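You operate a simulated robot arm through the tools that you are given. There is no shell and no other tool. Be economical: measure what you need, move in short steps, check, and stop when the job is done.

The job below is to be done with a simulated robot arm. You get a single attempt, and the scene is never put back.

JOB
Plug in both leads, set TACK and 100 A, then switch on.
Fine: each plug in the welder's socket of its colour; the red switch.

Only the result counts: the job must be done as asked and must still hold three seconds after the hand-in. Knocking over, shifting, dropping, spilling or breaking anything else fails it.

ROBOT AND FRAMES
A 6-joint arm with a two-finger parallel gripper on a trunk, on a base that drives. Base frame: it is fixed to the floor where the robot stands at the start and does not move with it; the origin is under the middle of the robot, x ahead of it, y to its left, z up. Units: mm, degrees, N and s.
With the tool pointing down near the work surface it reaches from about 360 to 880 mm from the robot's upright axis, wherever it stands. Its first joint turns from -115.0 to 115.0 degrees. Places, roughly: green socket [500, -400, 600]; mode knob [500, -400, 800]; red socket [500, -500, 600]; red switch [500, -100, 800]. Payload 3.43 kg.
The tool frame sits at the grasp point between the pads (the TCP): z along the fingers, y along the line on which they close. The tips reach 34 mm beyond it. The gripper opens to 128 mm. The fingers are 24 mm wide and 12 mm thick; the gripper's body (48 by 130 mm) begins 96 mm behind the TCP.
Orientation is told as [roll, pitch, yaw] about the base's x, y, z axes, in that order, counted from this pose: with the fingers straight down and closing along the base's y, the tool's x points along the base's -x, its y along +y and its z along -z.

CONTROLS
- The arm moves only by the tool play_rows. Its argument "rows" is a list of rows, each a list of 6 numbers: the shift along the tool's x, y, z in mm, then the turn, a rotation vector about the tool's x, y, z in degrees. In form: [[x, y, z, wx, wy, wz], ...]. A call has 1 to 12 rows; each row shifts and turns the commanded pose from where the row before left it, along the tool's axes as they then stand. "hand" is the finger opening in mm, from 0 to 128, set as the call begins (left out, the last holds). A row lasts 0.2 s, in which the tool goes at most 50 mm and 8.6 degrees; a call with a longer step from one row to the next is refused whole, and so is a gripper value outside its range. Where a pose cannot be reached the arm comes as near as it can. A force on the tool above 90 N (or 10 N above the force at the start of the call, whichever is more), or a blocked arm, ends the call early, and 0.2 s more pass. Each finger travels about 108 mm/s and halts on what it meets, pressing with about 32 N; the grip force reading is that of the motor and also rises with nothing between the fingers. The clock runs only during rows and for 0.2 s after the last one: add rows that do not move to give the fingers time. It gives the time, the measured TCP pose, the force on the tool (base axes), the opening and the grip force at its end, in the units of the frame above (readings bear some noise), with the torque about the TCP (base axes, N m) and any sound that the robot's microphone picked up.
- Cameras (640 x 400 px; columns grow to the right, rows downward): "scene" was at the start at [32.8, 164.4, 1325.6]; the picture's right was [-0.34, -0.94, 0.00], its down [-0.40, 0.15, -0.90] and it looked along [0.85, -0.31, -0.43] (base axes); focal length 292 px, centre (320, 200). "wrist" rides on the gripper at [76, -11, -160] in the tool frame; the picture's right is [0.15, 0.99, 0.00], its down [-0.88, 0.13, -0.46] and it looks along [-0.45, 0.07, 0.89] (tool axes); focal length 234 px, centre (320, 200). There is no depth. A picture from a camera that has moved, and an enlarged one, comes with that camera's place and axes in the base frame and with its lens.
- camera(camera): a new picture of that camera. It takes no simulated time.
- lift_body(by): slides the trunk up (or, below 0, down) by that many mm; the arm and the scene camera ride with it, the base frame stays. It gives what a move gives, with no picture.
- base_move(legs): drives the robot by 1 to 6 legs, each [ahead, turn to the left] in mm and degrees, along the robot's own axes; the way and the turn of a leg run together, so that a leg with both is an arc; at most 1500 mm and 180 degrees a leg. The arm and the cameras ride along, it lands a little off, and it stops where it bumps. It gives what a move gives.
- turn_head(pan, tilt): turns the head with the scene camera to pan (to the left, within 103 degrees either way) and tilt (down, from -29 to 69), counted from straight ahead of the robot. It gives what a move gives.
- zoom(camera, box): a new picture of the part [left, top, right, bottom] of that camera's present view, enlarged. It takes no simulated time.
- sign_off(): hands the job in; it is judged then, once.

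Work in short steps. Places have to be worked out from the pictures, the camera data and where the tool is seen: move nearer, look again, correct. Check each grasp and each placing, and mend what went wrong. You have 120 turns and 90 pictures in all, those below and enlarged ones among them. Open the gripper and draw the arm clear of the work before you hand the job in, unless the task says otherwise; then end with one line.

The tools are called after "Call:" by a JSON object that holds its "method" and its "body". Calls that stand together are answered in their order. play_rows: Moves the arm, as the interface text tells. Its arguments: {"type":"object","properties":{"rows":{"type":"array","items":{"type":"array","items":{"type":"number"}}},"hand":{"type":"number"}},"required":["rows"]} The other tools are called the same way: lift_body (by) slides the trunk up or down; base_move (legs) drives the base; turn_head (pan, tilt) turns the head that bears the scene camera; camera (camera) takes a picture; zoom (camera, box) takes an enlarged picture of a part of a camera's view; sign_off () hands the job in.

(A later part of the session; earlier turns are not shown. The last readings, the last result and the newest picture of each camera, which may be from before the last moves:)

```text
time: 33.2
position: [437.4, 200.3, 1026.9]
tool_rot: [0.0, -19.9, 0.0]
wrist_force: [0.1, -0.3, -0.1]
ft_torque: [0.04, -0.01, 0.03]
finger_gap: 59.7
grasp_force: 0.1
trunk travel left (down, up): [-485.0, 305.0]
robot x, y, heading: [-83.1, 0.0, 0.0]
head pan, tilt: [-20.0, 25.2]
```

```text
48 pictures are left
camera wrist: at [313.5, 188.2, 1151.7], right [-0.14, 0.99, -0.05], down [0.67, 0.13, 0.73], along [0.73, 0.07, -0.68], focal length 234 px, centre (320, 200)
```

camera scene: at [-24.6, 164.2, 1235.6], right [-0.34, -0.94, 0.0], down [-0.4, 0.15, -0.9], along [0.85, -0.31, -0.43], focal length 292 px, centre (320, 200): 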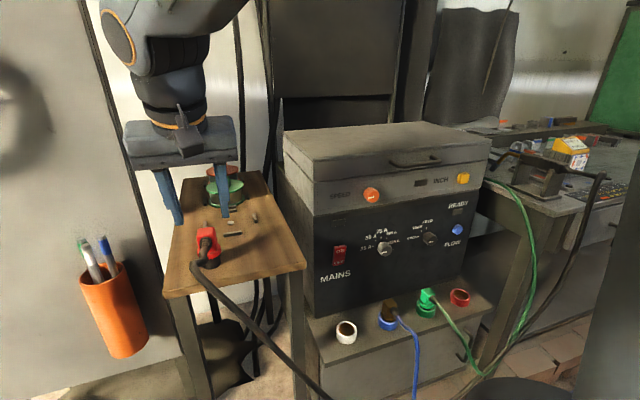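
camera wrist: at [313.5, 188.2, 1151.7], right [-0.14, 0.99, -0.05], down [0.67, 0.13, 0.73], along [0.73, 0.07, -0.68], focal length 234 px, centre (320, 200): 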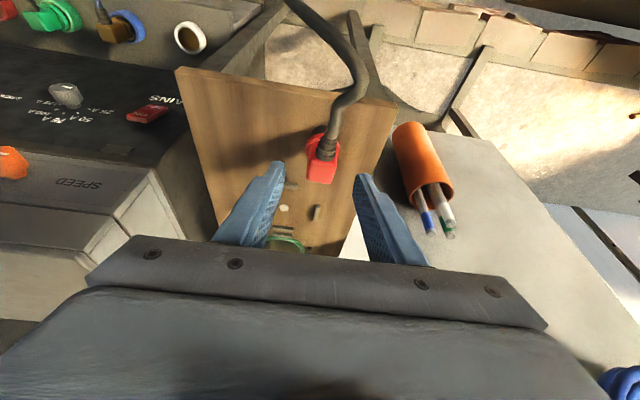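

Red plug measures about (471.5,202). I move over it and descend in steps to z 960.

Call:
{"method": "play_rows", "body": {"rows": [[-29.1, 1.2, 10.6, 0, 0, 0], [0, 0, 0, 0, 0, 0], [6.8, 0, 18.8, 0, 0, 0], [6.8, 0, 18.8, 0, 0, 0], [0, 0, 0, 0, 0, 0]]}}

Call:
{"method": "zoom", "body": {"camera": "wrist", "box": [200, 100, 440, 250]}}

Call:
{"method": "zoom", "body": {"camera": "scene", "box": [130, 160, 290, 260]}}

```text
time: 34.4
position: [469.8, 200.6, 986.2]
tool_rot: [0.0, -19.9, 0.0]
wrist_force: [-0.5, -0.1, -0.2]
ft_torque: [0.01, 0.0, 0.0]
finger_gap: 59.8
grasp_force: 0.1
trunk travel left (down, up): [-485.0, 305.0]
robot x, y, heading: [-82.4, -2.5, -0.1]
head pan, tilt: [-20.0, 25.2]
```

```text
2.67 times, centred on (320, 175) of wrist
camera zoom: at [346.0, 189.0, 1110.6], right [-0.14, 0.99, -0.05], down [0.67, 0.13, 0.73], along [0.73, 0.07, -0.68], focal length 624 px, centre (320, 267)
```

zoom: 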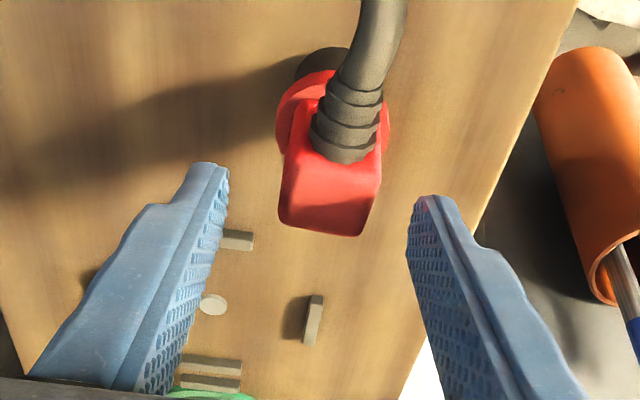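

```text
4.00 times, centred on (210, 210) of scene
camera zoom: at [-24.5, 164.6, 1235.6], right [-0.34, -0.94, 0.0], down [-0.4, 0.15, -0.91], along [0.85, -0.31, -0.43], focal length 1167 px, centre (760, 160)
```

zoom: 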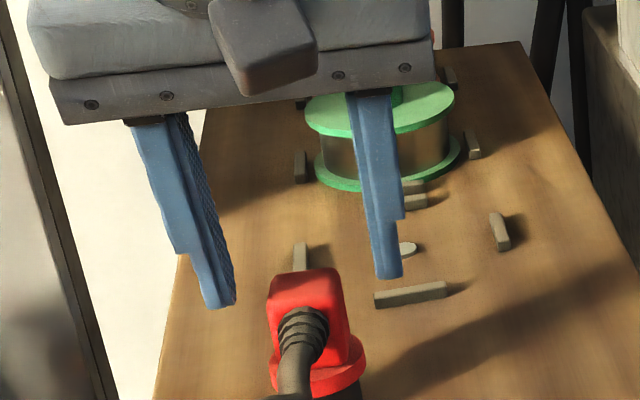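

Aligned. I lower the last 26 mm and close.

Call:
{"method": "play_rows", "body": {"rows": [[4.5, 0, 12.2, 0, 0, 0], [4.4, 0, 12.2, 0, 0, 0], [0, 0, 0, 0, 0, 0]]}}

Call:
{"method": "play_rows", "body": {"rows": [[0, 0, 0, 0, 0, 0], [0, 0, 0, 0, 0, 0], [0, 0, 0, 0, 0, 0], [0, 0, 0, 0, 0, 0]], "hand": 10}}

Call:
{"method": "zoom", "body": {"camera": "wrist", "box": [200, 100, 440, 250]}}

```text
time: 35.2
position: [471.1, 200.5, 959.6]
tool_rot: [-0.1, -19.9, 0.0]
wrist_force: [0.3, 0.1, 0.1]
ft_torque: [0.02, -0.04, 0.0]
finger_gap: 59.9
grasp_force: 0.0
trunk travel left (down, up): [-485.0, 305.0]
robot x, y, heading: [-83.5, 2.9, -0.1]
head pan, tilt: [-20.0, 25.2]
```

```text
time: 36.2
position: [471.2, 202.6, 960.2]
tool_rot: [0.0, -20.0, 0.0]
wrist_force: [0.2, 3.2, 1.4]
ft_torque: [0.14, 0.07, 0.01]
finger_gap: 30.9
grasp_force: 32.2
trunk travel left (down, up): [-485.0, 305.0]
robot x, y, heading: [-79.5, 1.4, 0.1]
head pan, tilt: [-20.0, 25.2]
```

```text
2.67 times, centred on (320, 175) of wrist
camera zoom: at [346.7, 188.9, 1084.5], right [-0.14, 0.99, -0.05], down [0.67, 0.13, 0.73], along [0.73, 0.07, -0.68], focal length 624 px, centre (320, 267)
```

zoom: 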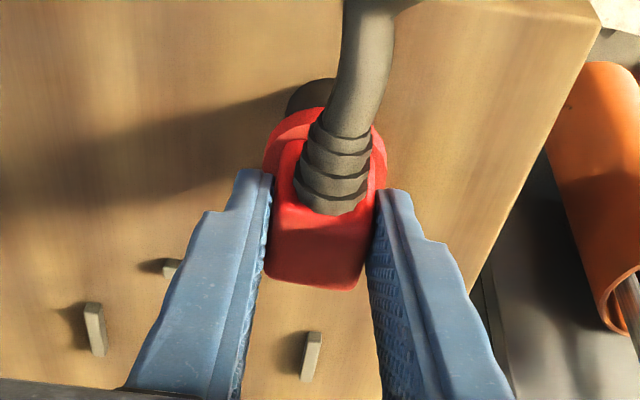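

Good grip, 30.9 mm, with the same offset as the green plug had. I lift with the trunk and swing across to y≈-400 first.

Call:
{"method": "lift_body", "body": {"by": 75}}

Call:
{"method": "play_rows", "body": {"rows": [[28, 0, -10.2, 0, 0, 0], [0, -49, 0, 0, 0, 0], [0, -49, 0, 0, 0, 0], [0, -49, 0, 0, 0, 0], [0, -49, 0, 0, 0, 0], [0, -49, 0, 0, 0, 0], [0, -49, 0, 0, 0, 0], [0, -49, 0, 0, 0, 0], [0, -49, 0, 0, 0, 0], [0, -49, 0, 0, 0, 0], [0, -49, 0, 0, 0, 0], [0, -49, 0, 0, 0, 0]]}}

Call:
{"method": "play_rows", "body": {"rows": [[0, -44, 0, 0, 0, 0], [0, 0, 0, 0, 0, 0]]}}

Call:
{"method": "camera", "body": {"camera": "wrist"}}

Call:
{"method": "camera", "body": {"camera": "scene"}}

```text
time: 37.3
position: [470.0, 201.1, 1036.0]
tool_rot: [-0.1, -19.9, 0.0]
wrist_force: [-0.2, -0.2, -0.7]
ft_torque: [0.02, 0.01, 0.05]
finger_gap: 30.6
grasp_force: 31.5
trunk travel left (down, up): [-560.0, 230.0]
robot x, y, heading: [-81.6, -3.3, 0.0]
head pan, tilt: [-20.0, 25.2]
```

```text
time: 39.9
position: [442.2, -339.1, 1039.2]
tool_rot: [-0.2, -20.0, 0.2]
wrist_force: [0.1, 0.1, -0.9]
ft_torque: [-0.08, 0.05, 0.01]
finger_gap: 30.2
grasp_force: 32.0
trunk travel left (down, up): [-560.0, 230.0]
robot x, y, heading: [-80.8, 0.3, -0.2]
head pan, tilt: [-20.0, 25.2]
```

```text
time: 40.5
position: [440.1, -380.9, 1039.5]
tool_rot: [0.1, -20.1, 0.0]
wrist_force: [-0.7, -0.9, -2.1]
ft_torque: [0.0, 0.03, 0.0]
finger_gap: 30.2
grasp_force: 32.2
trunk travel left (down, up): [-560.0, 230.0]
robot x, y, heading: [-83.8, 1.0, -0.0]
head pan, tilt: [-20.0, 25.2]
```

```text
44 pictures are left
camera wrist: at [316.5, -394.2, 1164.1], right [-0.14, 0.99, -0.05], down [0.67, 0.13, 0.73], along [0.73, 0.07, -0.68], focal length 234 px, centre (320, 200)
```

wrist: 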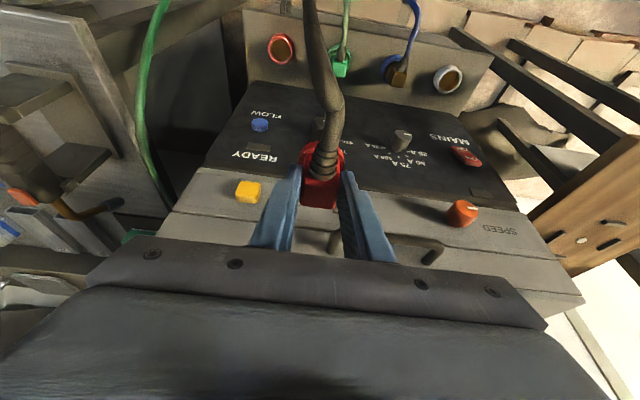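

```text
43 pictures are left
camera scene: at [-45.3, 164.5, 1310.6], right [-0.34, -0.94, 0.0], down [-0.4, 0.15, -0.9], along [0.85, -0.31, -0.43], focal length 292 px, centre (320, 200)
```

scene: 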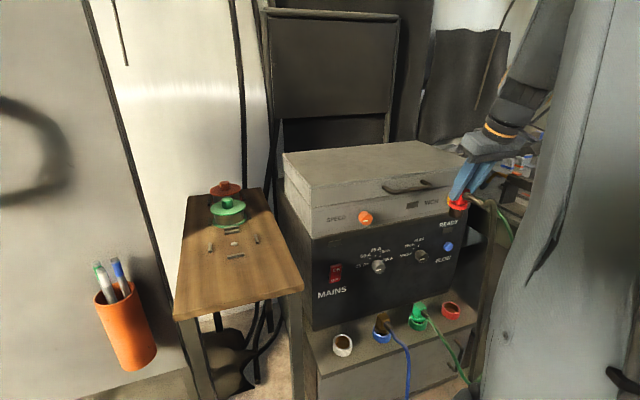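

The right bench edge lies around y≈-640, so there's room. I lower the trunk 275.

Call:
{"method": "lift_body", "body": {"by": -275}}

Call:
{"method": "play_rows", "body": {"rows": [[0, -36, 0, 0, 0, 0], [0, -36, 0, 0, 0, 0], [0, -36, 0, 0, 0, 0], [-16, 0, 5.8, 0, 0, 0], [-16, 0, 5.8, 0, 0, 0], [0, 0, 0, 0, 0, 0]]}}

Call:
{"method": "camera", "body": {"camera": "scene"}}

Call:
{"method": "zoom", "body": {"camera": "wrist", "box": [200, 60, 440, 210]}}

```text
time: 43.3
position: [440.0, -382.0, 761.4]
tool_rot: [0.1, -19.9, 0.0]
wrist_force: [1.7, -0.5, -0.6]
ft_torque: [0.02, -0.02, 0.03]
finger_gap: 30.6
grasp_force: 31.9
trunk travel left (down, up): [-285.0, 505.0]
robot x, y, heading: [-79.3, 0.3, 0.1]
head pan, tilt: [-20.0, 25.2]
```

```text
time: 44.7
position: [474.1, -491.3, 763.0]
tool_rot: [0.1, -19.9, 0.0]
wrist_force: [-0.7, -0.9, -1.3]
ft_torque: [0.02, 0.01, -0.02]
finger_gap: 30.5
grasp_force: 32.3
trunk travel left (down, up): [-285.0, 505.0]
robot x, y, heading: [-85.5, 1.5, -0.2]
head pan, tilt: [-20.0, 25.2]
```

```text
42 pictures are left
camera scene: at [31.2, 164.4, 1035.6], right [-0.34, -0.94, 0.0], down [-0.4, 0.15, -0.9], along [0.85, -0.31, -0.43], focal length 292 px, centre (320, 200)
```

scene: 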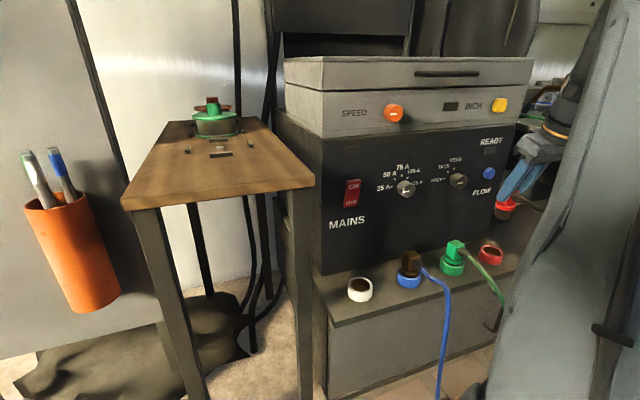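

```text
2.67 times, centred on (320, 135) of wrist
camera zoom: at [350.5, -503.7, 886.8], right [-0.14, 0.99, -0.05], down [0.67, 0.13, 0.73], along [0.73, 0.07, -0.68], focal length 624 px, centre (320, 373)
```

zoom: 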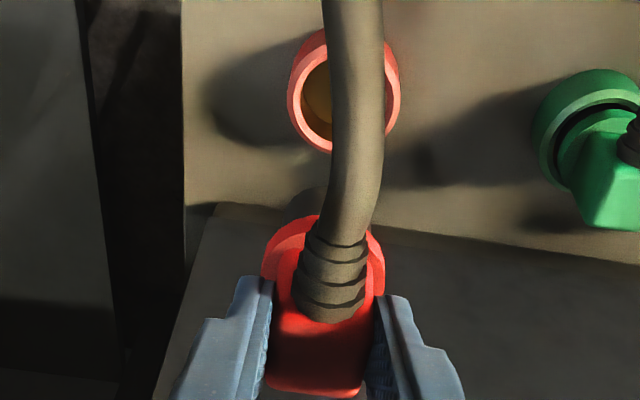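

Red socket sits at ≈(479.7,-489.4). By the green result TCP should be (474.5,-488.3); I shift +3 in y and come down to z≈672 and compare.

Call:
{"method": "play_rows", "body": {"rows": [[0, 3.1, 0, 0, 0, 0], [10.3, 0, 28.5, 0, 0, 0], [10.3, 0, 28.5, 0, 0, 0], [10.3, 0, 28.5, 0, 0, 0], [0, 0, 0, 0, 0, 0], [0, 0, 0, 0, 0, 0]]}}

Call:
{"method": "zoom", "body": {"camera": "scene", "box": [430, 190, 550, 265]}}

Call:
{"method": "zoom", "body": {"camera": "wrist", "box": [200, 60, 440, 210]}}

```text
time: 46.1
position: [473.0, -487.5, 671.6]
tool_rot: [-0.1, -19.9, 0.0]
wrist_force: [0.9, 0.4, -2.5]
ft_torque: [-0.03, 0.05, -0.03]
finger_gap: 30.3
grasp_force: 32.1
trunk travel left (down, up): [-285.0, 505.0]
robot x, y, heading: [-83.6, -0.9, -0.1]
head pan, tilt: [-20.0, 25.2]
```

```text
5.33 times, centred on (490, 228) of scene
camera zoom: at [31.2, 164.4, 1035.6], right [-0.34, -0.94, 0.0], down [-0.4, 0.15, -0.9], along [0.85, -0.31, -0.43], focal length 1556 px, centre (-587, 53)
```

zoom: 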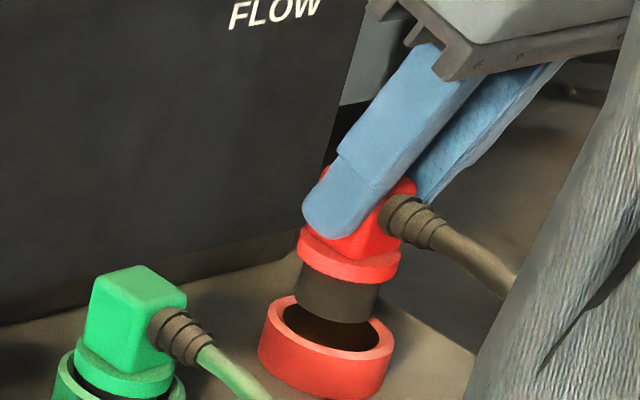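

```text
2.67 times, centred on (320, 135) of wrist
camera zoom: at [349.1, -499.4, 796.6], right [-0.14, 0.99, -0.05], down [0.67, 0.13, 0.73], along [0.73, 0.07, -0.68], focal length 624 px, centre (320, 373)
```

zoom: 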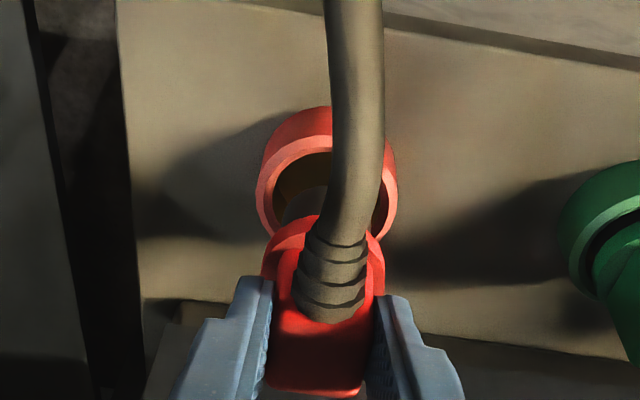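

The relative picture matches the state in which green slid in freely. I lower slowly and watch force.

Call:
{"method": "play_rows", "body": {"rows": [[1.7, 0, 4.7, 0, 0, 0], [1.7, 0, 4.7, 0, 0, 0], [1.7, 0, 4.7, 0, 0, 0], [1.7, 0, 4.7, 0, 0, 0], [0, 0, 0, 0, 0, 0]]}}

```text
time: 47.3
position: [474.7, -488.1, 654.9]
tool_rot: [-0.2, -20.3, 0.2]
wrist_force: [-15.9, 10.7, 60.8]
ft_torque: [0.81, -0.65, 0.29]
finger_gap: 29.5
grasp_force: 29.6
trunk travel left (down, up): [-285.0, 505.0]
robot x, y, heading: [-82.9, 2.8, -0.1]
head pan, tilt: [-20.0, 25.2]
```

Contact on the +x side. I back up, shift -3 in x and retry gently.

Call:
{"method": "play_rows", "body": {"rows": [[-2.6, 0, -7, 0, 0, 0], [2.8, 0, -1.0, 0, 0, 0], [0, 0, 0, 0, 0, 0]]}}

Call:
{"method": "zoom", "body": {"camera": "scene", "box": [430, 190, 550, 265]}}

Call:
{"method": "zoom", "body": {"camera": "wrist", "box": [240, 80, 400, 180]}}

```text
time: 48.1
position: [471.5, -485.4, 656.1]
tool_rot: [0.0, -19.8, 0.0]
wrist_force: [0.0, -0.5, -0.5]
ft_torque: [-0.01, 0.03, -0.03]
finger_gap: 30.3
grasp_force: 32.0
trunk travel left (down, up): [-285.0, 505.0]
robot x, y, heading: [-85.1, 0.6, 0.0]
head pan, tilt: [-20.0, 25.2]
```

```text
5.33 times, centred on (490, 228) of scene
camera zoom: at [31.2, 164.6, 1035.5], right [-0.34, -0.94, 0.0], down [-0.4, 0.15, -0.9], along [0.85, -0.31, -0.43], focal length 1556 px, centre (-587, 53)
```

zoom: 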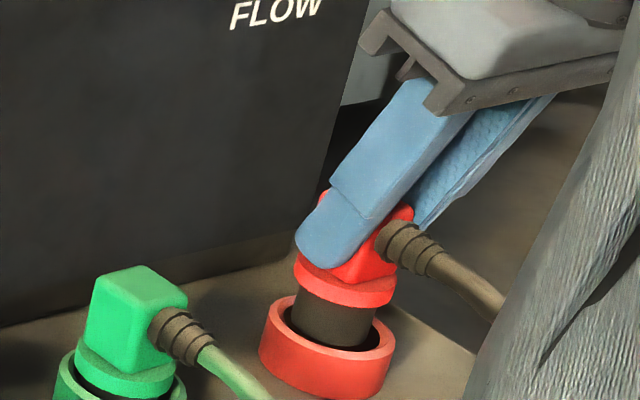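

```text
4.00 times, centred on (320, 130) of wrist
camera zoom: at [347.9, -498.3, 781.5], right [-0.14, 0.99, -0.05], down [0.67, 0.13, 0.73], along [0.73, 0.07, -0.68], focal length 937 px, centre (320, 480)
```

zoom: 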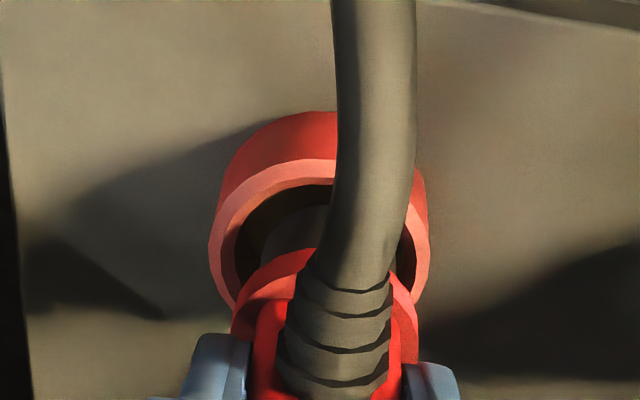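

The barrel is over the hole but about 2 mm too far to +y. I shift -2 y and lower.

Call:
{"method": "play_rows", "body": {"rows": [[0, -2, 0, 0, 0, 0], [0, 0, 0, 0, 0, 0], [1, 0, 2.8, 0, 0, 0], [1, 0, 2.8, 0, 0, 0], [1, 0, 2.8, 0, 0, 0], [0, 0, 0, 0, 0, 0]]}}

```text
time: 49.5
position: [472.0, -488.1, 650.1]
tool_rot: [0.0, -19.9, -0.1]
wrist_force: [0.2, 0.0, -0.1]
ft_torque: [-0.05, 0.01, 0.02]
finger_gap: 30.4
grasp_force: 32.2
trunk travel left (down, up): [-285.0, 505.0]
robot x, y, heading: [-80.9, -3.5, -0.1]
head pan, tilt: [-20.0, 25.2]
```

Free at z 650. I continue down toward 630.

Call:
{"method": "play_rows", "body": {"rows": [[1.4, 0, 3.7, 0, 0, 0], [1.4, 0, 3.7, 0, 0, 0], [1.4, 0, 3.7, 0, 0, 0], [1, 0, 2.8, 0, 0, 0], [1, 0, 2.8, 0, 0, 0], [0.7, 0, 1.9, 0, 0, 0], [0, 0, 0, 0, 0, 0]]}}

Call:
{"method": "zoom", "body": {"camera": "scene", "box": [430, 190, 550, 265]}}

```text
time: 51.1
position: [473.1, -489.0, 633.7]
tool_rot: [-0.5, -20.3, 0.1]
wrist_force: [4.3, 3.8, 55.3]
ft_torque: [0.4, -0.49, 0.03]
finger_gap: 30.8
grasp_force: 32.2
trunk travel left (down, up): [-285.0, 505.0]
robot x, y, heading: [-84.6, 0.2, 0.2]
head pan, tilt: [-20.0, 25.2]
```

```text
5.33 times, centred on (490, 228) of scene
camera zoom: at [30.0, 165.8, 1035.7], right [-0.34, -0.94, 0.0], down [-0.4, 0.14, -0.91], along [0.85, -0.31, -0.42], focal length 1556 px, centre (-587, 53)
```

zoom: 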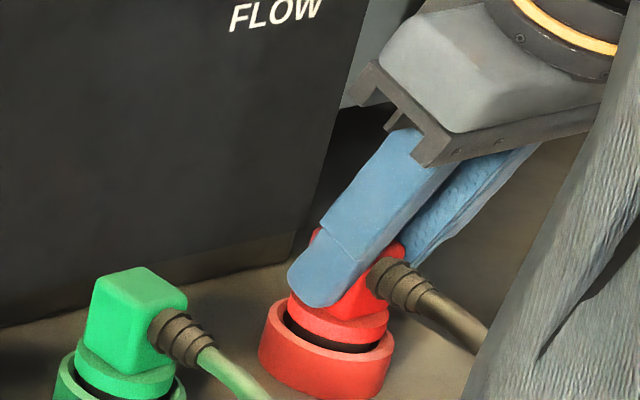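

Seated like the green one. I relax the push, open, rise, and press from the top as before.

Call:
{"method": "play_rows", "body": {"rows": [[-1.2, 0, -3.3, 0, 0, 0], [0, 0, 0, 0, 0, 0]]}}

Call:
{"method": "play_rows", "body": {"rows": [[0, 0, 0, 0, 0, 0], [0, 0, 0, 0, 0, 0], [-8, 0, -22, 0, 0, 0], [-8, 0, -22, 0, 0, 0], [-8, 0, -22, 0, 0, 0], [0, 0, 0, 0, 0, 0]], "hand": 60}}

Call:
{"method": "play_rows", "body": {"rows": [[5, 0, -1.8, 0, 0, 0], [0, 0, 0, 0, 0, 0], [0, 0, 0, 0, 0, 0]], "hand": 0}}

Call:
{"method": "play_rows", "body": {"rows": [[4.1, 0, 11.3, 0, 0, 0], [4.1, 0, 11.3, 0, 0, 0], [2.1, 0, 5.6, 0, 0, 0], [1, 0, 2.8, 0, 0, 0], [1, 0, 2.8, 0, 0, 0], [0, 0, 0, 0, 0, 0]]}}

Call:
{"method": "zoom", "body": {"camera": "scene", "box": [430, 190, 550, 265]}}

```text
time: 51.7
position: [473.4, -489.8, 634.3]
tool_rot: [-0.2, -20.1, 0.0]
wrist_force: [14.8, -6.8, 26.9]
ft_torque: [-0.29, -1.2, -0.1]
finger_gap: 30.4
grasp_force: 31.6
trunk travel left (down, up): [-285.0, 505.0]
robot x, y, heading: [-83.9, -0.9, -0.0]
head pan, tilt: [-20.0, 25.2]
```

```text
time: 53.1
position: [471.2, -490.1, 703.4]
tool_rot: [0.0, -19.9, -0.1]
wrist_force: [-0.3, 0.1, 0.3]
ft_torque: [0.01, 0.02, -0.03]
finger_gap: 59.9
grasp_force: 0.0
trunk travel left (down, up): [-285.0, 505.0]
robot x, y, heading: [-84.8, 2.3, 0.1]
head pan, tilt: [-20.0, 25.2]
```

```text
time: 53.9
position: [466.5, -489.6, 704.0]
tool_rot: [0.0, -20.1, -0.1]
wrist_force: [0.3, 0.0, -0.2]
ft_torque: [0.02, 0.0, 0.03]
finger_gap: 0.0
grasp_force: 31.6
trunk travel left (down, up): [-285.0, 505.0]
robot x, y, heading: [-82.7, 0.4, 0.2]
head pan, tilt: [-20.0, 25.2]
```

```text
time: 55.3
position: [465.6, -490.0, 669.0]
tool_rot: [-0.1, -20.1, 0.0]
wrist_force: [-5.1, 0.8, 23.5]
ft_torque: [0.1, 0.16, 0.0]
finger_gap: 0.1
grasp_force: 32.2
trunk travel left (down, up): [-285.0, 505.0]
robot x, y, heading: [-82.3, -1.9, -0.3]
head pan, tilt: [-20.0, 25.2]
```

```text
5.33 times, centred on (490, 228) of scene
camera zoom: at [30.5, 165.0, 1035.7], right [-0.34, -0.94, 0.0], down [-0.4, 0.15, -0.91], along [0.85, -0.31, -0.42], focal length 1556 px, centre (-587, 53)
```

zoom: 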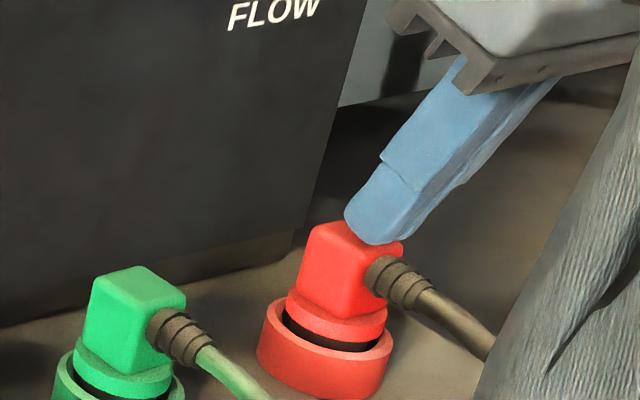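

Both plugs are fully home (top contact at the same height as green's). I now retreat: up, back, and drive the base 120 mm back to get room for a horizontal tool.

Call:
{"method": "play_rows", "body": {"rows": [[-12, 0, -33, 0, 0, 0], [-12, 0, -33, 0, 0, 0], [-12, 0, -33, 0, 0, 0], [33, 0, -12, 0, 0, 0], [0, 43, 0, 0, 0, 0], [0, 43, 0, 0, 0, 0], [0, 43, 0, 0, 0, 0], [0, 43, 0, 0, 0, 0], [0, 43, 0, 0, 0, 0], [0, 43, 0, 0, 0, 0], [0, 0, 0, 0, 0, 0]]}}

Call:
{"method": "base_move", "body": {"legs": [[-120, 0]]}}

Call:
{"method": "play_rows", "body": {"rows": [[0, 0, 0, 0, -8, 0], [0, 0, 0, 0, -8, 0], [0, 0, 0, 0, -8, 0], [0, 0, 0, 0, -8, 0], [0, 0, 0, 0, -8, 0], [0, 0, 0, 0, -8, 0], [0, 0, 0, 0, -8, 0], [0, 0, 0, 0, -8, 0], [0, 0, 0, 0, -6, 0], [0, 0, 0, 0, 0, 0]], "hand": 70}}

Call:
{"method": "camera", "body": {"camera": "scene"}}

Call:
{"method": "camera", "body": {"camera": "wrist"}}

```text
time: 57.7
position: [432.2, -234.2, 770.0]
tool_rot: [-0.1, -19.9, 0.0]
wrist_force: [-0.2, 0.6, -0.2]
ft_torque: [-0.02, 0.03, 0.03]
finger_gap: 0.3
grasp_force: 32.1
trunk travel left (down, up): [-285.0, 505.0]
robot x, y, heading: [-81.1, 3.0, -0.1]
head pan, tilt: [-20.0, 25.2]
```

```text
time: 58.9
position: [315.5, -233.8, 769.4]
tool_rot: [-0.1, -20.0, 0.1]
wrist_force: [-0.4, 0.4, -0.5]
ft_torque: [-0.01, -0.01, -0.02]
finger_gap: 0.0
grasp_force: 32.4
trunk travel left (down, up): [-285.0, 505.0]
robot x, y, heading: [-198.7, -0.3, -0.1]
head pan, tilt: [-20.0, 25.2]
```

```text
time: 61.1
position: [344.4, -279.9, 784.6]
tool_rot: [-100.1, -89.9, 100.4]
wrist_force: [0.3, -0.4, 0.1]
ft_torque: [0.02, -0.03, 0.0]
finger_gap: 70.0
grasp_force: 0.1
out of reach, approached as far as the arm can: row 5, 6, 7, 8
trunk travel left (down, up): [-285.0, 505.0]
robot x, y, heading: [-202.9, -0.9, -0.0]
head pan, tilt: [-20.0, 25.2]
```

```text
34 pictures are left
camera scene: at [-85.9, 163.7, 1035.6], right [-0.34, -0.94, 0.0], down [-0.4, 0.15, -0.9], along [0.85, -0.31, -0.43], focal length 292 px, centre (320, 200)
```

scene: 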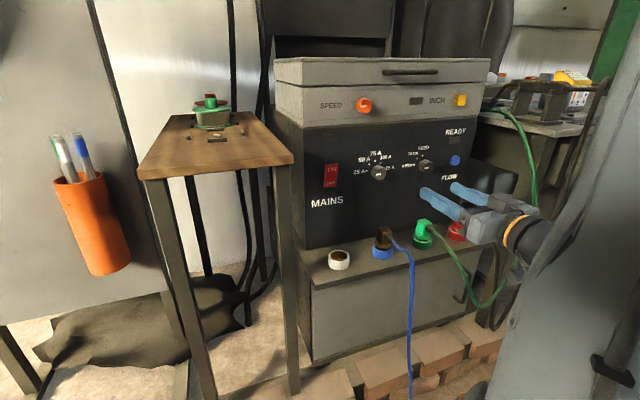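

```text
33 pictures are left
camera wrist: at [184.8, -292.9, 709.8], right [0.0, 0.99, -0.15], down [-0.46, 0.13, 0.88], along [0.89, 0.07, 0.45], focal length 234 px, centre (320, 200)
```

wrist: 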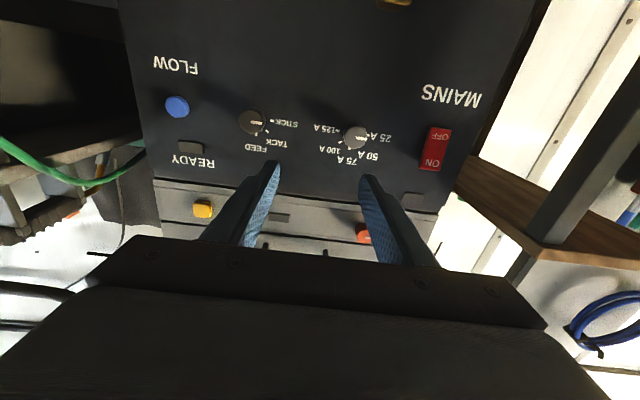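

The tool is horizontal now and the wrist camera sees the panel (upside down). I enlarge the controls.

Call:
{"method": "zoom", "body": {"camera": "wrist", "box": [220, 85, 460, 185]}}

Call:
{"method": "zoom", "body": {"camera": "scene", "box": [310, 130, 470, 230]}}

```text
2.67 times, centred on (340, 135) of wrist
camera zoom: at [184.8, -292.9, 709.8], right [0.0, 0.99, -0.15], down [-0.46, 0.13, 0.88], along [0.89, 0.07, 0.45], focal length 624 px, centre (267, 373)
```

zoom: 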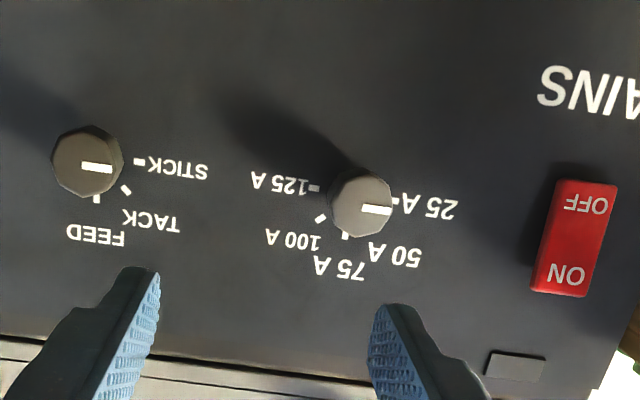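

```text
4.00 times, centred on (390, 180) of scene
camera zoom: at [-85.9, 163.7, 1035.6], right [-0.34, -0.94, 0.0], down [-0.4, 0.15, -0.9], along [0.85, -0.31, -0.43], focal length 1167 px, centre (40, 280)
```

zoom: 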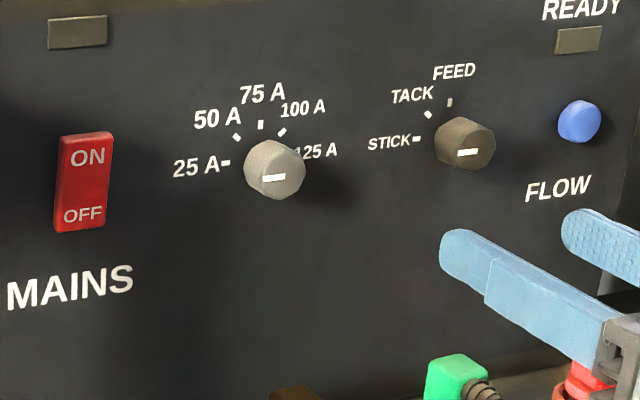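

Amps knob points at 25 A and mode at STICK; both need clockwise turns of 135° and 45°. Faces are at x≈533: amps (y -230, z 775), mode (y -380, z 775), panel x≈562. I take the mode knob first: align before it and pre-rotate -22°.

Call:
{"method": "play_rows", "body": {"rows": [[4, -34, 20, 0, 0, 0], [5, -34, 25, 0, 0, 0], [0, -32, 30, 0, 0, 0], [0, 0, 25, 0, 0, -7.5], [0, 0, 0, 0, 0, -7.5], [0, 0, 0, 0, 0, -7.5], [0, 0, 0, 0, 0, 0]], "hand": 60}}

Call:
{"method": "camera", "body": {"camera": "wrist"}}

Call:
{"method": "zoom", "body": {"camera": "scene", "box": [350, 120, 510, 220]}}

```text
time: 62.7
position: [445.0, -394.6, 804.6]
tool_rot: [-87.9, -68.5, 88.9]
wrist_force: [-0.3, -0.1, 0.1]
ft_torque: [0.03, 0.0, -0.01]
finger_gap: 60.1
grasp_force: 0.1
out of reach, approached as far as the arm can: row 6
trunk travel left (down, up): [-285.0, 505.0]
robot x, y, heading: [-198.9, 0.2, -0.4]
head pan, tilt: [-20.0, 25.2]
```

```text
30 pictures are left
camera wrist: at [285.6, -436.2, 741.1], right [-0.02, 0.87, -0.5], down [-0.45, 0.44, 0.78], along [0.89, 0.24, 0.38], focal length 234 px, centre (320, 200)
```

wrist: 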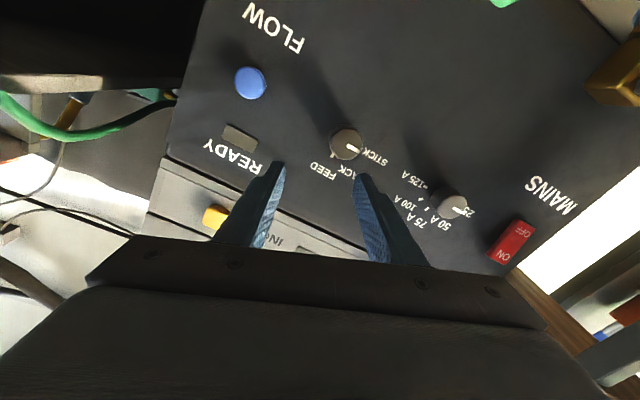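

```text
4.00 times, centred on (430, 170) of scene
camera zoom: at [-85.9, 163.7, 1035.6], right [-0.34, -0.94, 0.0], down [-0.4, 0.15, -0.9], along [0.85, -0.31, -0.43], focal length 1167 px, centre (-120, 320)
```

zoom: 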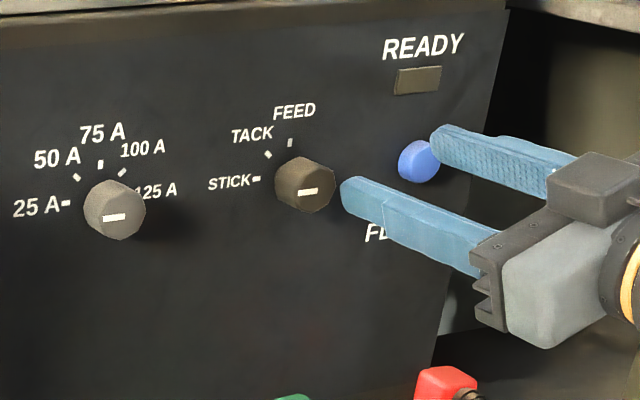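

The pose drifted during that rotation (TCP now at y -394.6, z 804.6). Target is (y -379.5, z 775); I correct in the rotated axes.

Call:
{"method": "play_rows", "body": {"rows": [[11.1, 12, 0, 0, 0, 0], [11.1, 12, 0, 0, 0, 0], [0, 0, 0, 0, 0, 0]]}}

```text
time: 63.5
position: [442.8, -394.9, 804.6]
tool_rot: [-88.0, -68.5, 88.8]
wrist_force: [0.3, -0.5, -0.3]
ft_torque: [0.0, 0.02, 0.02]
finger_gap: 60.0
grasp_force: 0.2
out of reach, approached as far as the arm can: row 1, 2
trunk travel left (down, up): [-285.0, 505.0]
robot x, y, heading: [-200.2, -3.6, -0.2]
head pan, tilt: [-20.0, 25.2]
```

It cannot go lower relative to the trunk; so I raise the TCP with the arm by 90 and lower the trunk by 110, shifting y at the same time.

Call:
{"method": "play_rows", "body": {"rows": [[-27.9, -11, 0, 0, 0, 0], [-27.9, -11, 0, 0, 0, 0], [-27.9, -11, 0, 0, 0, 0], [0, 0, 0, 0, 0, 0]]}}

Call:
{"method": "lift_body", "body": {"by": -110}}

```text
time: 64.5
position: [446.1, -393.0, 895.1]
tool_rot: [-89.8, -67.5, 90.1]
wrist_force: [0.2, 0.3, 0.0]
ft_torque: [0.02, 0.0, -0.01]
finger_gap: 60.0
grasp_force: 0.1
trunk travel left (down, up): [-285.0, 505.0]
robot x, y, heading: [-200.7, -2.8, -0.2]
head pan, tilt: [-20.0, 25.2]
```

```text
time: 66.0
position: [446.3, -392.7, 786.6]
tool_rot: [-89.9, -67.5, 90.0]
wrist_force: [0.4, -0.3, -0.3]
ft_torque: [-0.01, -0.01, -0.01]
finger_gap: 60.0
grasp_force: 0.1
trunk travel left (down, up): [-175.0, 615.0]
robot x, y, heading: [-203.5, 1.5, 0.1]
head pan, tilt: [-20.0, 25.2]
```

Orientation is now exact. I correct to (y -379.5, z 775) and look.

Call:
{"method": "play_rows", "body": {"rows": [[5.7, 16.6, 0, 0, 0, 0], [0, 0, 20, 0, 0, 0], [0, 0, 0, 0, 0, 0]]}}

Call:
{"method": "camera", "body": {"camera": "wrist"}}

```text
time: 66.8
position: [465.3, -379.3, 775.3]
tool_rot: [-89.9, -67.4, 90.0]
wrist_force: [-0.5, 0.4, 0.9]
ft_torque: [0.03, 0.01, -0.01]
finger_gap: 60.1
grasp_force: 0.1
trunk travel left (down, up): [-175.0, 615.0]
robot x, y, heading: [-200.9, 5.5, -0.2]
head pan, tilt: [-20.0, 25.2]
```

```text
28 pictures are left
camera wrist: at [307.4, -420.9, 709.8], right [0.0, 0.86, -0.51], down [-0.46, 0.46, 0.76], along [0.89, 0.24, 0.39], focal length 234 px, centre (320, 200)
```

wrist: 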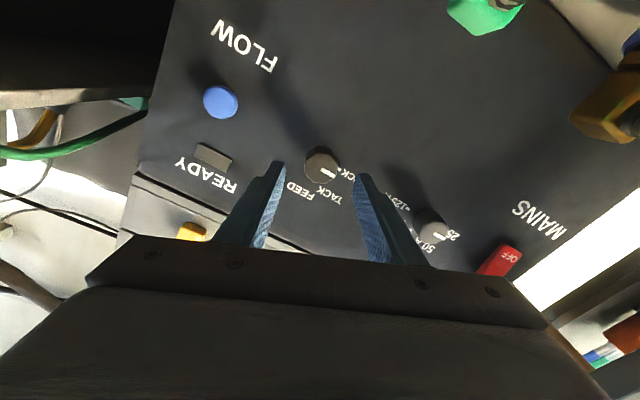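

Knob lies right on the tool axis. I advance 53 mm and close.

Call:
{"method": "play_rows", "body": {"rows": [[0, 0, 18, 0, 0, 0], [0, 0, 18, 0, 0, 0], [0, 0, 17, 0, 0, 0], [0, 0, 0, 0, 0, 0]]}}

Call:
{"method": "play_rows", "body": {"rows": [[0, 0, 0, 0, 0, 0], [0, 0, 0, 0, 0, 0], [0, 0, 0, 0, 0, 0]], "hand": 5}}

Call:
{"method": "zoom", "body": {"camera": "wrist", "box": [200, 80, 440, 230]}}

```text
time: 67.8
position: [518.7, -380.2, 776.8]
tool_rot: [-89.9, -67.4, 90.0]
wrist_force: [-0.5, 0.2, 0.1]
ft_torque: [0.01, 0.03, -0.01]
finger_gap: 59.9
grasp_force: 0.0
trunk travel left (down, up): [-175.0, 615.0]
robot x, y, heading: [-200.4, -0.6, -0.1]
head pan, tilt: [-20.0, 25.2]
```

```text
time: 68.6
position: [519.4, -378.7, 775.5]
tool_rot: [-89.7, -67.6, 89.9]
wrist_force: [-8.3, 14.5, -6.1]
ft_torque: [0.02, 0.0, 0.54]
finger_gap: 33.4
grasp_force: 45.0
trunk travel left (down, up): [-175.0, 615.0]
robot x, y, heading: [-199.4, 1.6, 0.1]
head pan, tilt: [-20.0, 25.2]
```

```text
2.67 times, centred on (320, 155) of wrist
camera zoom: at [360.5, -420.0, 710.3], right [0.0, 0.86, -0.51], down [-0.46, 0.46, 0.76], along [0.89, 0.24, 0.39], focal length 624 px, centre (320, 320)
```

zoom: 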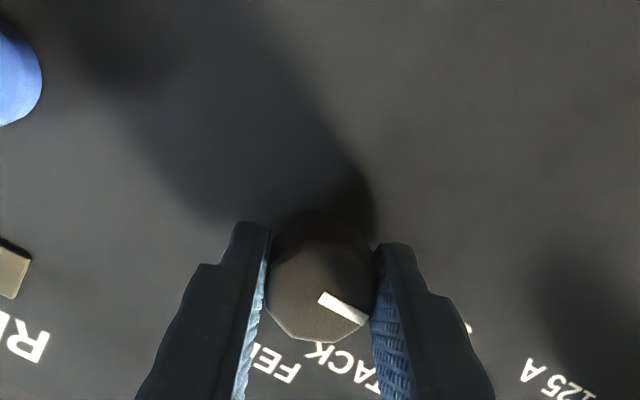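

Gripped (33.4 mm). I shift 0.8 mm toward the true centre and turn +45° clockwise.

Call:
{"method": "play_rows", "body": {"rows": [[0, 0.8, 0, 0, 0, 0], [0, 0, 0, 0, 0, 7.5], [0, 0, 0, 0, 0, 7.5], [0, 0, 0, 0, 0, 7.5], [0, 0, 0, 0, 0, 7.5], [0, 0, 0, 0, 0, 7.5], [0, 0, 0, 0, 0, 7.5], [0, 0, 0, 0, 0, 0]]}}

Call:
{"method": "zoom", "body": {"camera": "wrist", "box": [200, 80, 440, 230]}}

```text
time: 70.4
position: [519.1, -378.1, 775.4]
tool_rot: [90.2, -67.5, -89.9]
wrist_force: [-25.0, 22.2, 3.8]
ft_torque: [-0.02, -0.38, 0.64]
finger_gap: 33.4
grasp_force: 44.8
trunk travel left (down, up): [-175.0, 615.0]
robot x, y, heading: [-201.7, -2.3, 0.0]
head pan, tilt: [-20.0, 25.2]
```

```text
2.67 times, centred on (320, 155) of wrist
camera zoom: at [360.6, -361.8, 701.1], right [0.0, 0.97, 0.24], down [-0.46, -0.22, 0.86], along [0.89, -0.11, 0.44], focal length 624 px, centre (320, 320)
```

zoom: 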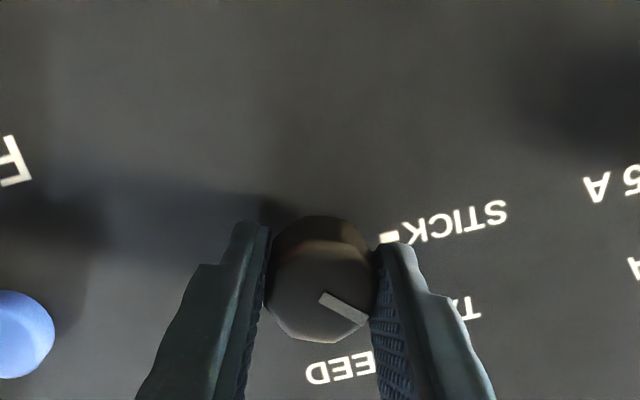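

The pointer turned with the fingers. I open, back away 60 mm and look.

Call:
{"method": "play_rows", "body": {"rows": [[0, 0, 0, 0, 0, 0], [0, 0, 0, 0, 0, 0], [0, 0, -20, 0, 0, 0], [0, 0, -30, 0, 0, 0], [0, 0, -20, 0, 0, 0], [0, 0, 0, 0, 0, 0]], "hand": 60}}

Call:
{"method": "zoom", "body": {"camera": "wrist", "box": [230, 90, 470, 240]}}

```text
time: 71.8
position: [448.9, -380.0, 775.3]
tool_rot: [89.8, -67.5, -89.6]
wrist_force: [-0.1, 0.4, -0.1]
ft_torque: [0.01, -0.03, -0.03]
finger_gap: 60.3
grasp_force: 0.1
trunk travel left (down, up): [-175.0, 615.0]
robot x, y, heading: [-201.2, 0.5, 0.2]
head pan, tilt: [-20.0, 25.2]
```

```text
2.67 times, centred on (350, 165) of wrist
camera zoom: at [290.7, -363.2, 701.9], right [0.0, 0.97, 0.24], down [-0.45, -0.22, 0.86], along [0.89, -0.11, 0.44], focal length 624 px, centre (240, 293)
```

zoom: 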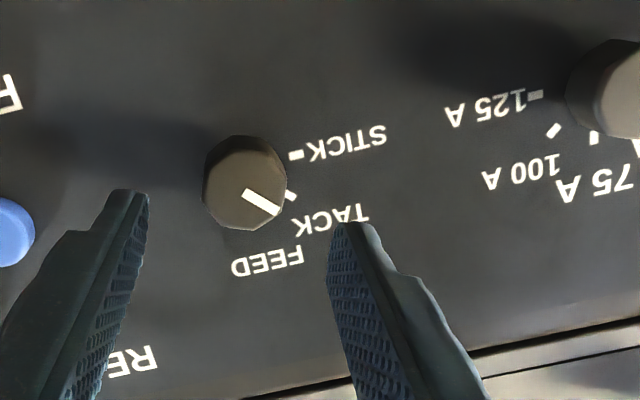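

Mode points at TACK. Now the amps knob: I move to y≈-229.5 and rotate back to -22.5°, then check alignment.

Call:
{"method": "play_rows", "body": {"rows": [[14.4, 34.8, 0, 0, 0, 0], [14.4, 34.8, 0, 0, 0, 0], [14.4, 34.8, 0, 0, 0, 0], [14.4, 34.8, 0, 0, 0, 0], [0, 0, 0, 0, 0, -7.5], [0, 0, 0, 0, 0, -7.5], [0, 0, 0, 0, 0, -7.5], [0, 0, 0, 0, 0, -7.5], [0, 0, 0, 0, 0, -7.5], [0, 0, 0, 0, 0, -7.5], [0, 0, 0, 0, 0, 0]]}}

Call:
{"method": "zoom", "body": {"camera": "wrist", "box": [200, 80, 440, 230]}}

```text
time: 74.2
position: [448.6, -231.1, 778.4]
tool_rot: [-89.3, -67.7, 89.5]
wrist_force: [0.1, -0.4, 0.1]
ft_torque: [0.0, -0.03, 0.0]
finger_gap: 60.2
grasp_force: 0.1
out of reach, approached as far as the arm can: row 10
trunk travel left (down, up): [-175.0, 615.0]
robot x, y, heading: [-198.5, -3.3, -0.3]
head pan, tilt: [-20.0, 25.2]
```

```text
2.67 times, centred on (320, 155) of wrist
camera zoom: at [289.7, -271.3, 712.9], right [-0.01, 0.86, -0.51], down [-0.45, 0.45, 0.77], along [0.89, 0.24, 0.39], focal length 624 px, centre (320, 320)
```

zoom: 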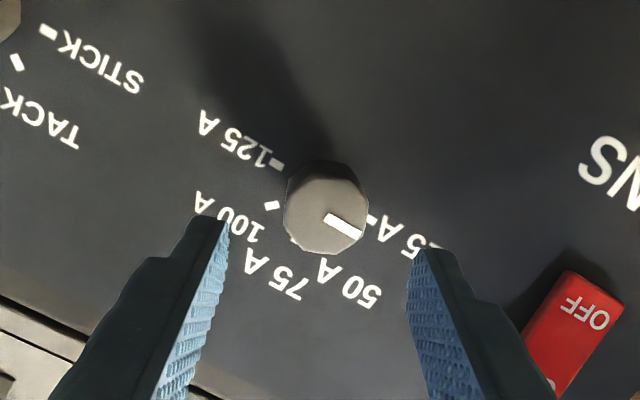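

Knob centre is at about (y -229.8, z 774.3). I raise the TCP and lower the trunk 50 for better reach, correcting at once.

Call:
{"method": "play_rows", "body": {"rows": [[-21.4, -8.2, 0, 0, 0, 0], [-21.5, -8.2, 0, 0, 0, 0], [0, 0, 0, 0, 0, 0]]}}

Call:
{"method": "lift_body", "body": {"by": -50}}

Call:
{"method": "zoom", "body": {"camera": "wrist", "box": [200, 80, 440, 230]}}

```text
time: 75.0
position: [447.4, -229.5, 822.6]
tool_rot: [-89.8, -67.4, 89.8]
wrist_force: [0.7, -0.5, 0.2]
ft_torque: [0.0, -0.01, 0.02]
finger_gap: 59.9
grasp_force: 0.0
trunk travel left (down, up): [-175.0, 615.0]
robot x, y, heading: [-201.9, -1.7, -0.1]
head pan, tilt: [-20.0, 25.2]
```

```text
time: 75.9
position: [448.5, -228.7, 773.8]
tool_rot: [-90.1, -67.5, 90.1]
wrist_force: [-0.2, -0.1, 0.5]
ft_torque: [0.0, -0.01, 0.0]
finger_gap: 59.9
grasp_force: 0.1
trunk travel left (down, up): [-125.0, 665.0]
robot x, y, heading: [-200.8, -0.2, 0.2]
head pan, tilt: [-20.0, 25.2]
```

```text
2.67 times, centred on (320, 155) of wrist
camera zoom: at [289.3, -270.2, 709.0], right [0.0, 0.86, -0.51], down [-0.46, 0.46, 0.76], along [0.89, 0.24, 0.39], focal length 624 px, centre (320, 320)
```

zoom: 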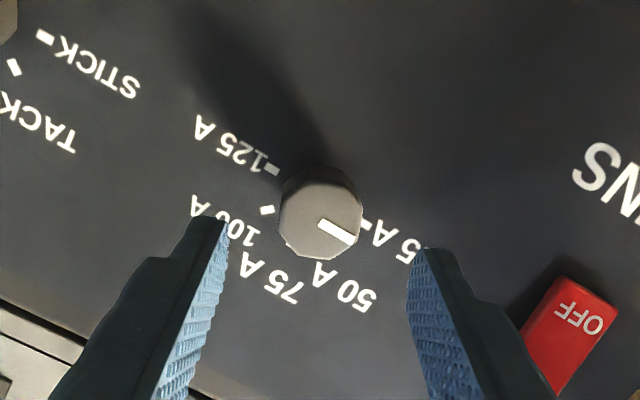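

Centred. Advance 71 mm and close.

Call:
{"method": "play_rows", "body": {"rows": [[0, 0, 24, 0, 0, 0], [0, 0, 24, 0, 0, 0], [0, 0, 22, 0, 0, 0], [0, 0, 0, 0, 0, 0]]}}

Call:
{"method": "play_rows", "body": {"rows": [[0, 0, 0, 0, 0, 0], [0, 0, 0, 0, 0, 0], [0, 0, 0, 0, 0, 0]], "hand": 5}}

```text
time: 76.9
position: [519.2, -227.4, 771.3]
tool_rot: [-89.7, -67.6, 89.9]
wrist_force: [-0.6, -0.2, -0.4]
ft_torque: [0.0, 0.0, -0.01]
finger_gap: 59.9
grasp_force: 0.1
trunk travel left (down, up): [-125.0, 665.0]
robot x, y, heading: [-199.4, 6.8, -0.1]
head pan, tilt: [-20.0, 25.2]
```

```text
time: 77.7
position: [519.3, -227.8, 773.8]
tool_rot: [-90.0, -67.5, 90.0]
wrist_force: [11.8, -14.4, 7.1]
ft_torque: [0.04, 0.01, -0.54]
finger_gap: 33.3
grasp_force: 45.3
trunk travel left (down, up): [-125.0, 665.0]
robot x, y, heading: [-199.5, -1.4, -0.2]
head pan, tilt: [-20.0, 25.2]
```

Gripped. Turn +45° then open, back off slightly.

Call:
{"method": "play_rows", "body": {"rows": [[0, -0.8, 0, 0, 0, 0], [0, 0, 0, 0, 0, 7.5], [0, 0, 0, 0, 0, 7.5], [0, 0, 0, 0, 0, 7.5], [0, 0, 0, 0, 0, 7.5], [0, 0, 0, 0, 0, 7.5], [0, 0, 0, 0, 0, 7.5], [0, 0, 0, 0, 0, 0]]}}

Call:
{"method": "play_rows", "body": {"rows": [[0, 0, 0, 0, 0, 0], [0, 0, 0, 0, 0, 0], [0, 0, -35, 0, 0, 0], [0, 0, -25, 0, 0, 0], [0, 0, 0, 0, 0, -7.5], [0, 0, 0, 0, 0, -7.5], [0, 0, 0, 0, 0, -7.5], [0, 0, 0, 0, 0, -7.5], [0, 0, 0, 0, 0, -7.5], [0, 0, 0, 0, 0, -7.5], [0, 0, 0, 0, 0, 0]], "hand": 60}}

Call:
{"method": "zoom", "body": {"camera": "wrist", "box": [200, 80, 440, 230]}}

```text
time: 79.5
position: [518.0, -228.1, 772.9]
tool_rot: [89.6, -67.6, -89.3]
wrist_force: [29.7, 17.6, 0.6]
ft_torque: [-0.08, 0.11, 0.52]
finger_gap: 33.4
grasp_force: 44.7
trunk travel left (down, up): [-125.0, 665.0]
robot x, y, heading: [-204.1, 2.8, -0.0]
head pan, tilt: [-20.0, 25.2]
```

```text
time: 81.9
position: [458.3, -231.5, 775.4]
tool_rot: [-89.9, -67.4, 90.0]
wrist_force: [1.2, -0.7, -0.5]
ft_torque: [-0.01, 0.02, 0.0]
finger_gap: 60.5
grasp_force: 0.1
trunk travel left (down, up): [-125.0, 665.0]
robot x, y, heading: [-197.6, 0.2, 0.2]
head pan, tilt: [-20.0, 25.2]
```

```text
2.67 times, centred on (320, 155) of wrist
camera zoom: at [299.3, -271.4, 710.1], right [0.0, 0.86, -0.52], down [-0.46, 0.46, 0.76], along [0.89, 0.24, 0.39], focal length 624 px, centre (320, 320)
```

zoom: 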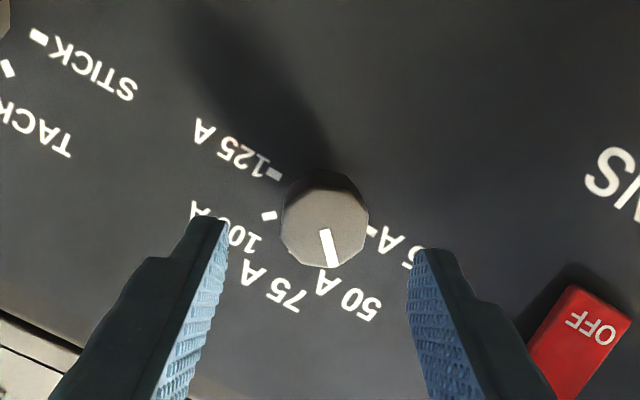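

Now at 50 A. I repeat: recentre by 1.5–2 mm, advance, grip, turn another 45°.

Call:
{"method": "play_rows", "body": {"rows": [[2, 1.6, 20, 0, 0, 0], [0, 0, 20, 0, 0, 0], [0, 0, 20, 0, 0, 0], [0, 0, 0, 0, 0, 0]]}}

Call:
{"method": "play_rows", "body": {"rows": [[0, 0, 0, 0, 0, 0], [0, 0, 0, 0, 0, 0], [0, 0, 0, 0, 0, 0], [0, 0, 0, 0, 0, 7.5], [0, 0, 0, 0, 0, 7.5], [0, 0, 0, 0, 0, 7.5], [0, 0, 0, 0, 0, 7.5], [0, 0, 0, 0, 0, 7.5], [0, 0, 0, 0, 0, 7.5], [0, 0, 0, 0, 0, 0]], "hand": 5}}

Call:
{"method": "play_rows", "body": {"rows": [[0, 0, 0, 0, 0, 0], [0, 0, 0, 0, 0, 0], [0, 0, -35, 0, 0, 0], [0, 0, -25, 0, 0, 0], [0, 0, 0, 0, 0, -7.5], [0, 0, 0, 0, 0, -7.5], [0, 0, 0, 0, 0, -7.5], [0, 0, 0, 0, 0, -7.5], [0, 0, 0, 0, 0, -7.5], [0, 0, 0, 0, 0, -7.5], [0, 0, 0, 0, 0, 0]], "hand": 60}}

Call:
{"method": "zoom", "body": {"camera": "wrist", "box": [200, 80, 440, 230]}}

```text
time: 82.9
position: [517.3, -230.3, 772.1]
tool_rot: [-89.8, -67.6, 89.9]
wrist_force: [-0.1, -0.8, 1.4]
ft_torque: [-0.02, 0.0, -0.02]
finger_gap: 59.8
grasp_force: 0.0
trunk travel left (down, up): [-125.0, 665.0]
robot x, y, heading: [-196.4, -0.7, -0.1]
head pan, tilt: [-20.0, 25.2]
```

```text
time: 85.1
position: [517.7, -227.3, 771.4]
tool_rot: [89.7, -67.5, -89.5]
wrist_force: [-37.1, 25.6, -11.8]
ft_torque: [-0.01, 0.35, 0.8]
finger_gap: 33.6
grasp_force: 44.6
trunk travel left (down, up): [-125.0, 665.0]
robot x, y, heading: [-200.6, 1.1, 0.2]
head pan, tilt: [-20.0, 25.2]
```

```text
time: 87.5
position: [457.7, -229.2, 772.0]
tool_rot: [-89.9, -67.4, 90.0]
wrist_force: [0.9, -0.3, 0.1]
ft_torque: [0.01, -0.02, 0.03]
finger_gap: 60.0
grasp_force: 0.0
trunk travel left (down, up): [-125.0, 665.0]
robot x, y, heading: [-202.3, -2.0, -0.1]
head pan, tilt: [-20.0, 25.2]
```

```text
2.67 times, centred on (320, 155) of wrist
camera zoom: at [299.3, -270.1, 706.6], right [0.0, 0.86, -0.52], down [-0.46, 0.46, 0.76], along [0.89, 0.24, 0.39], focal length 624 px, centre (320, 320)
```

zoom: 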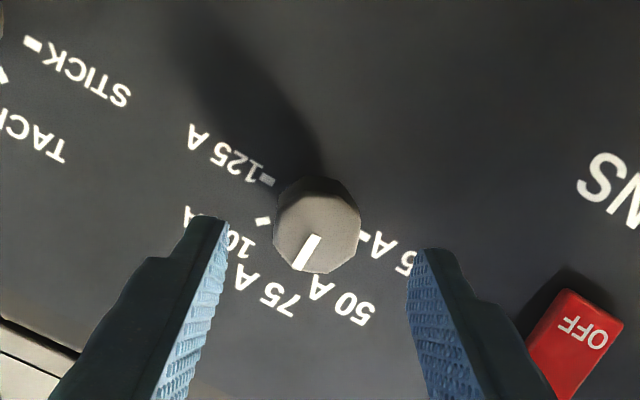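

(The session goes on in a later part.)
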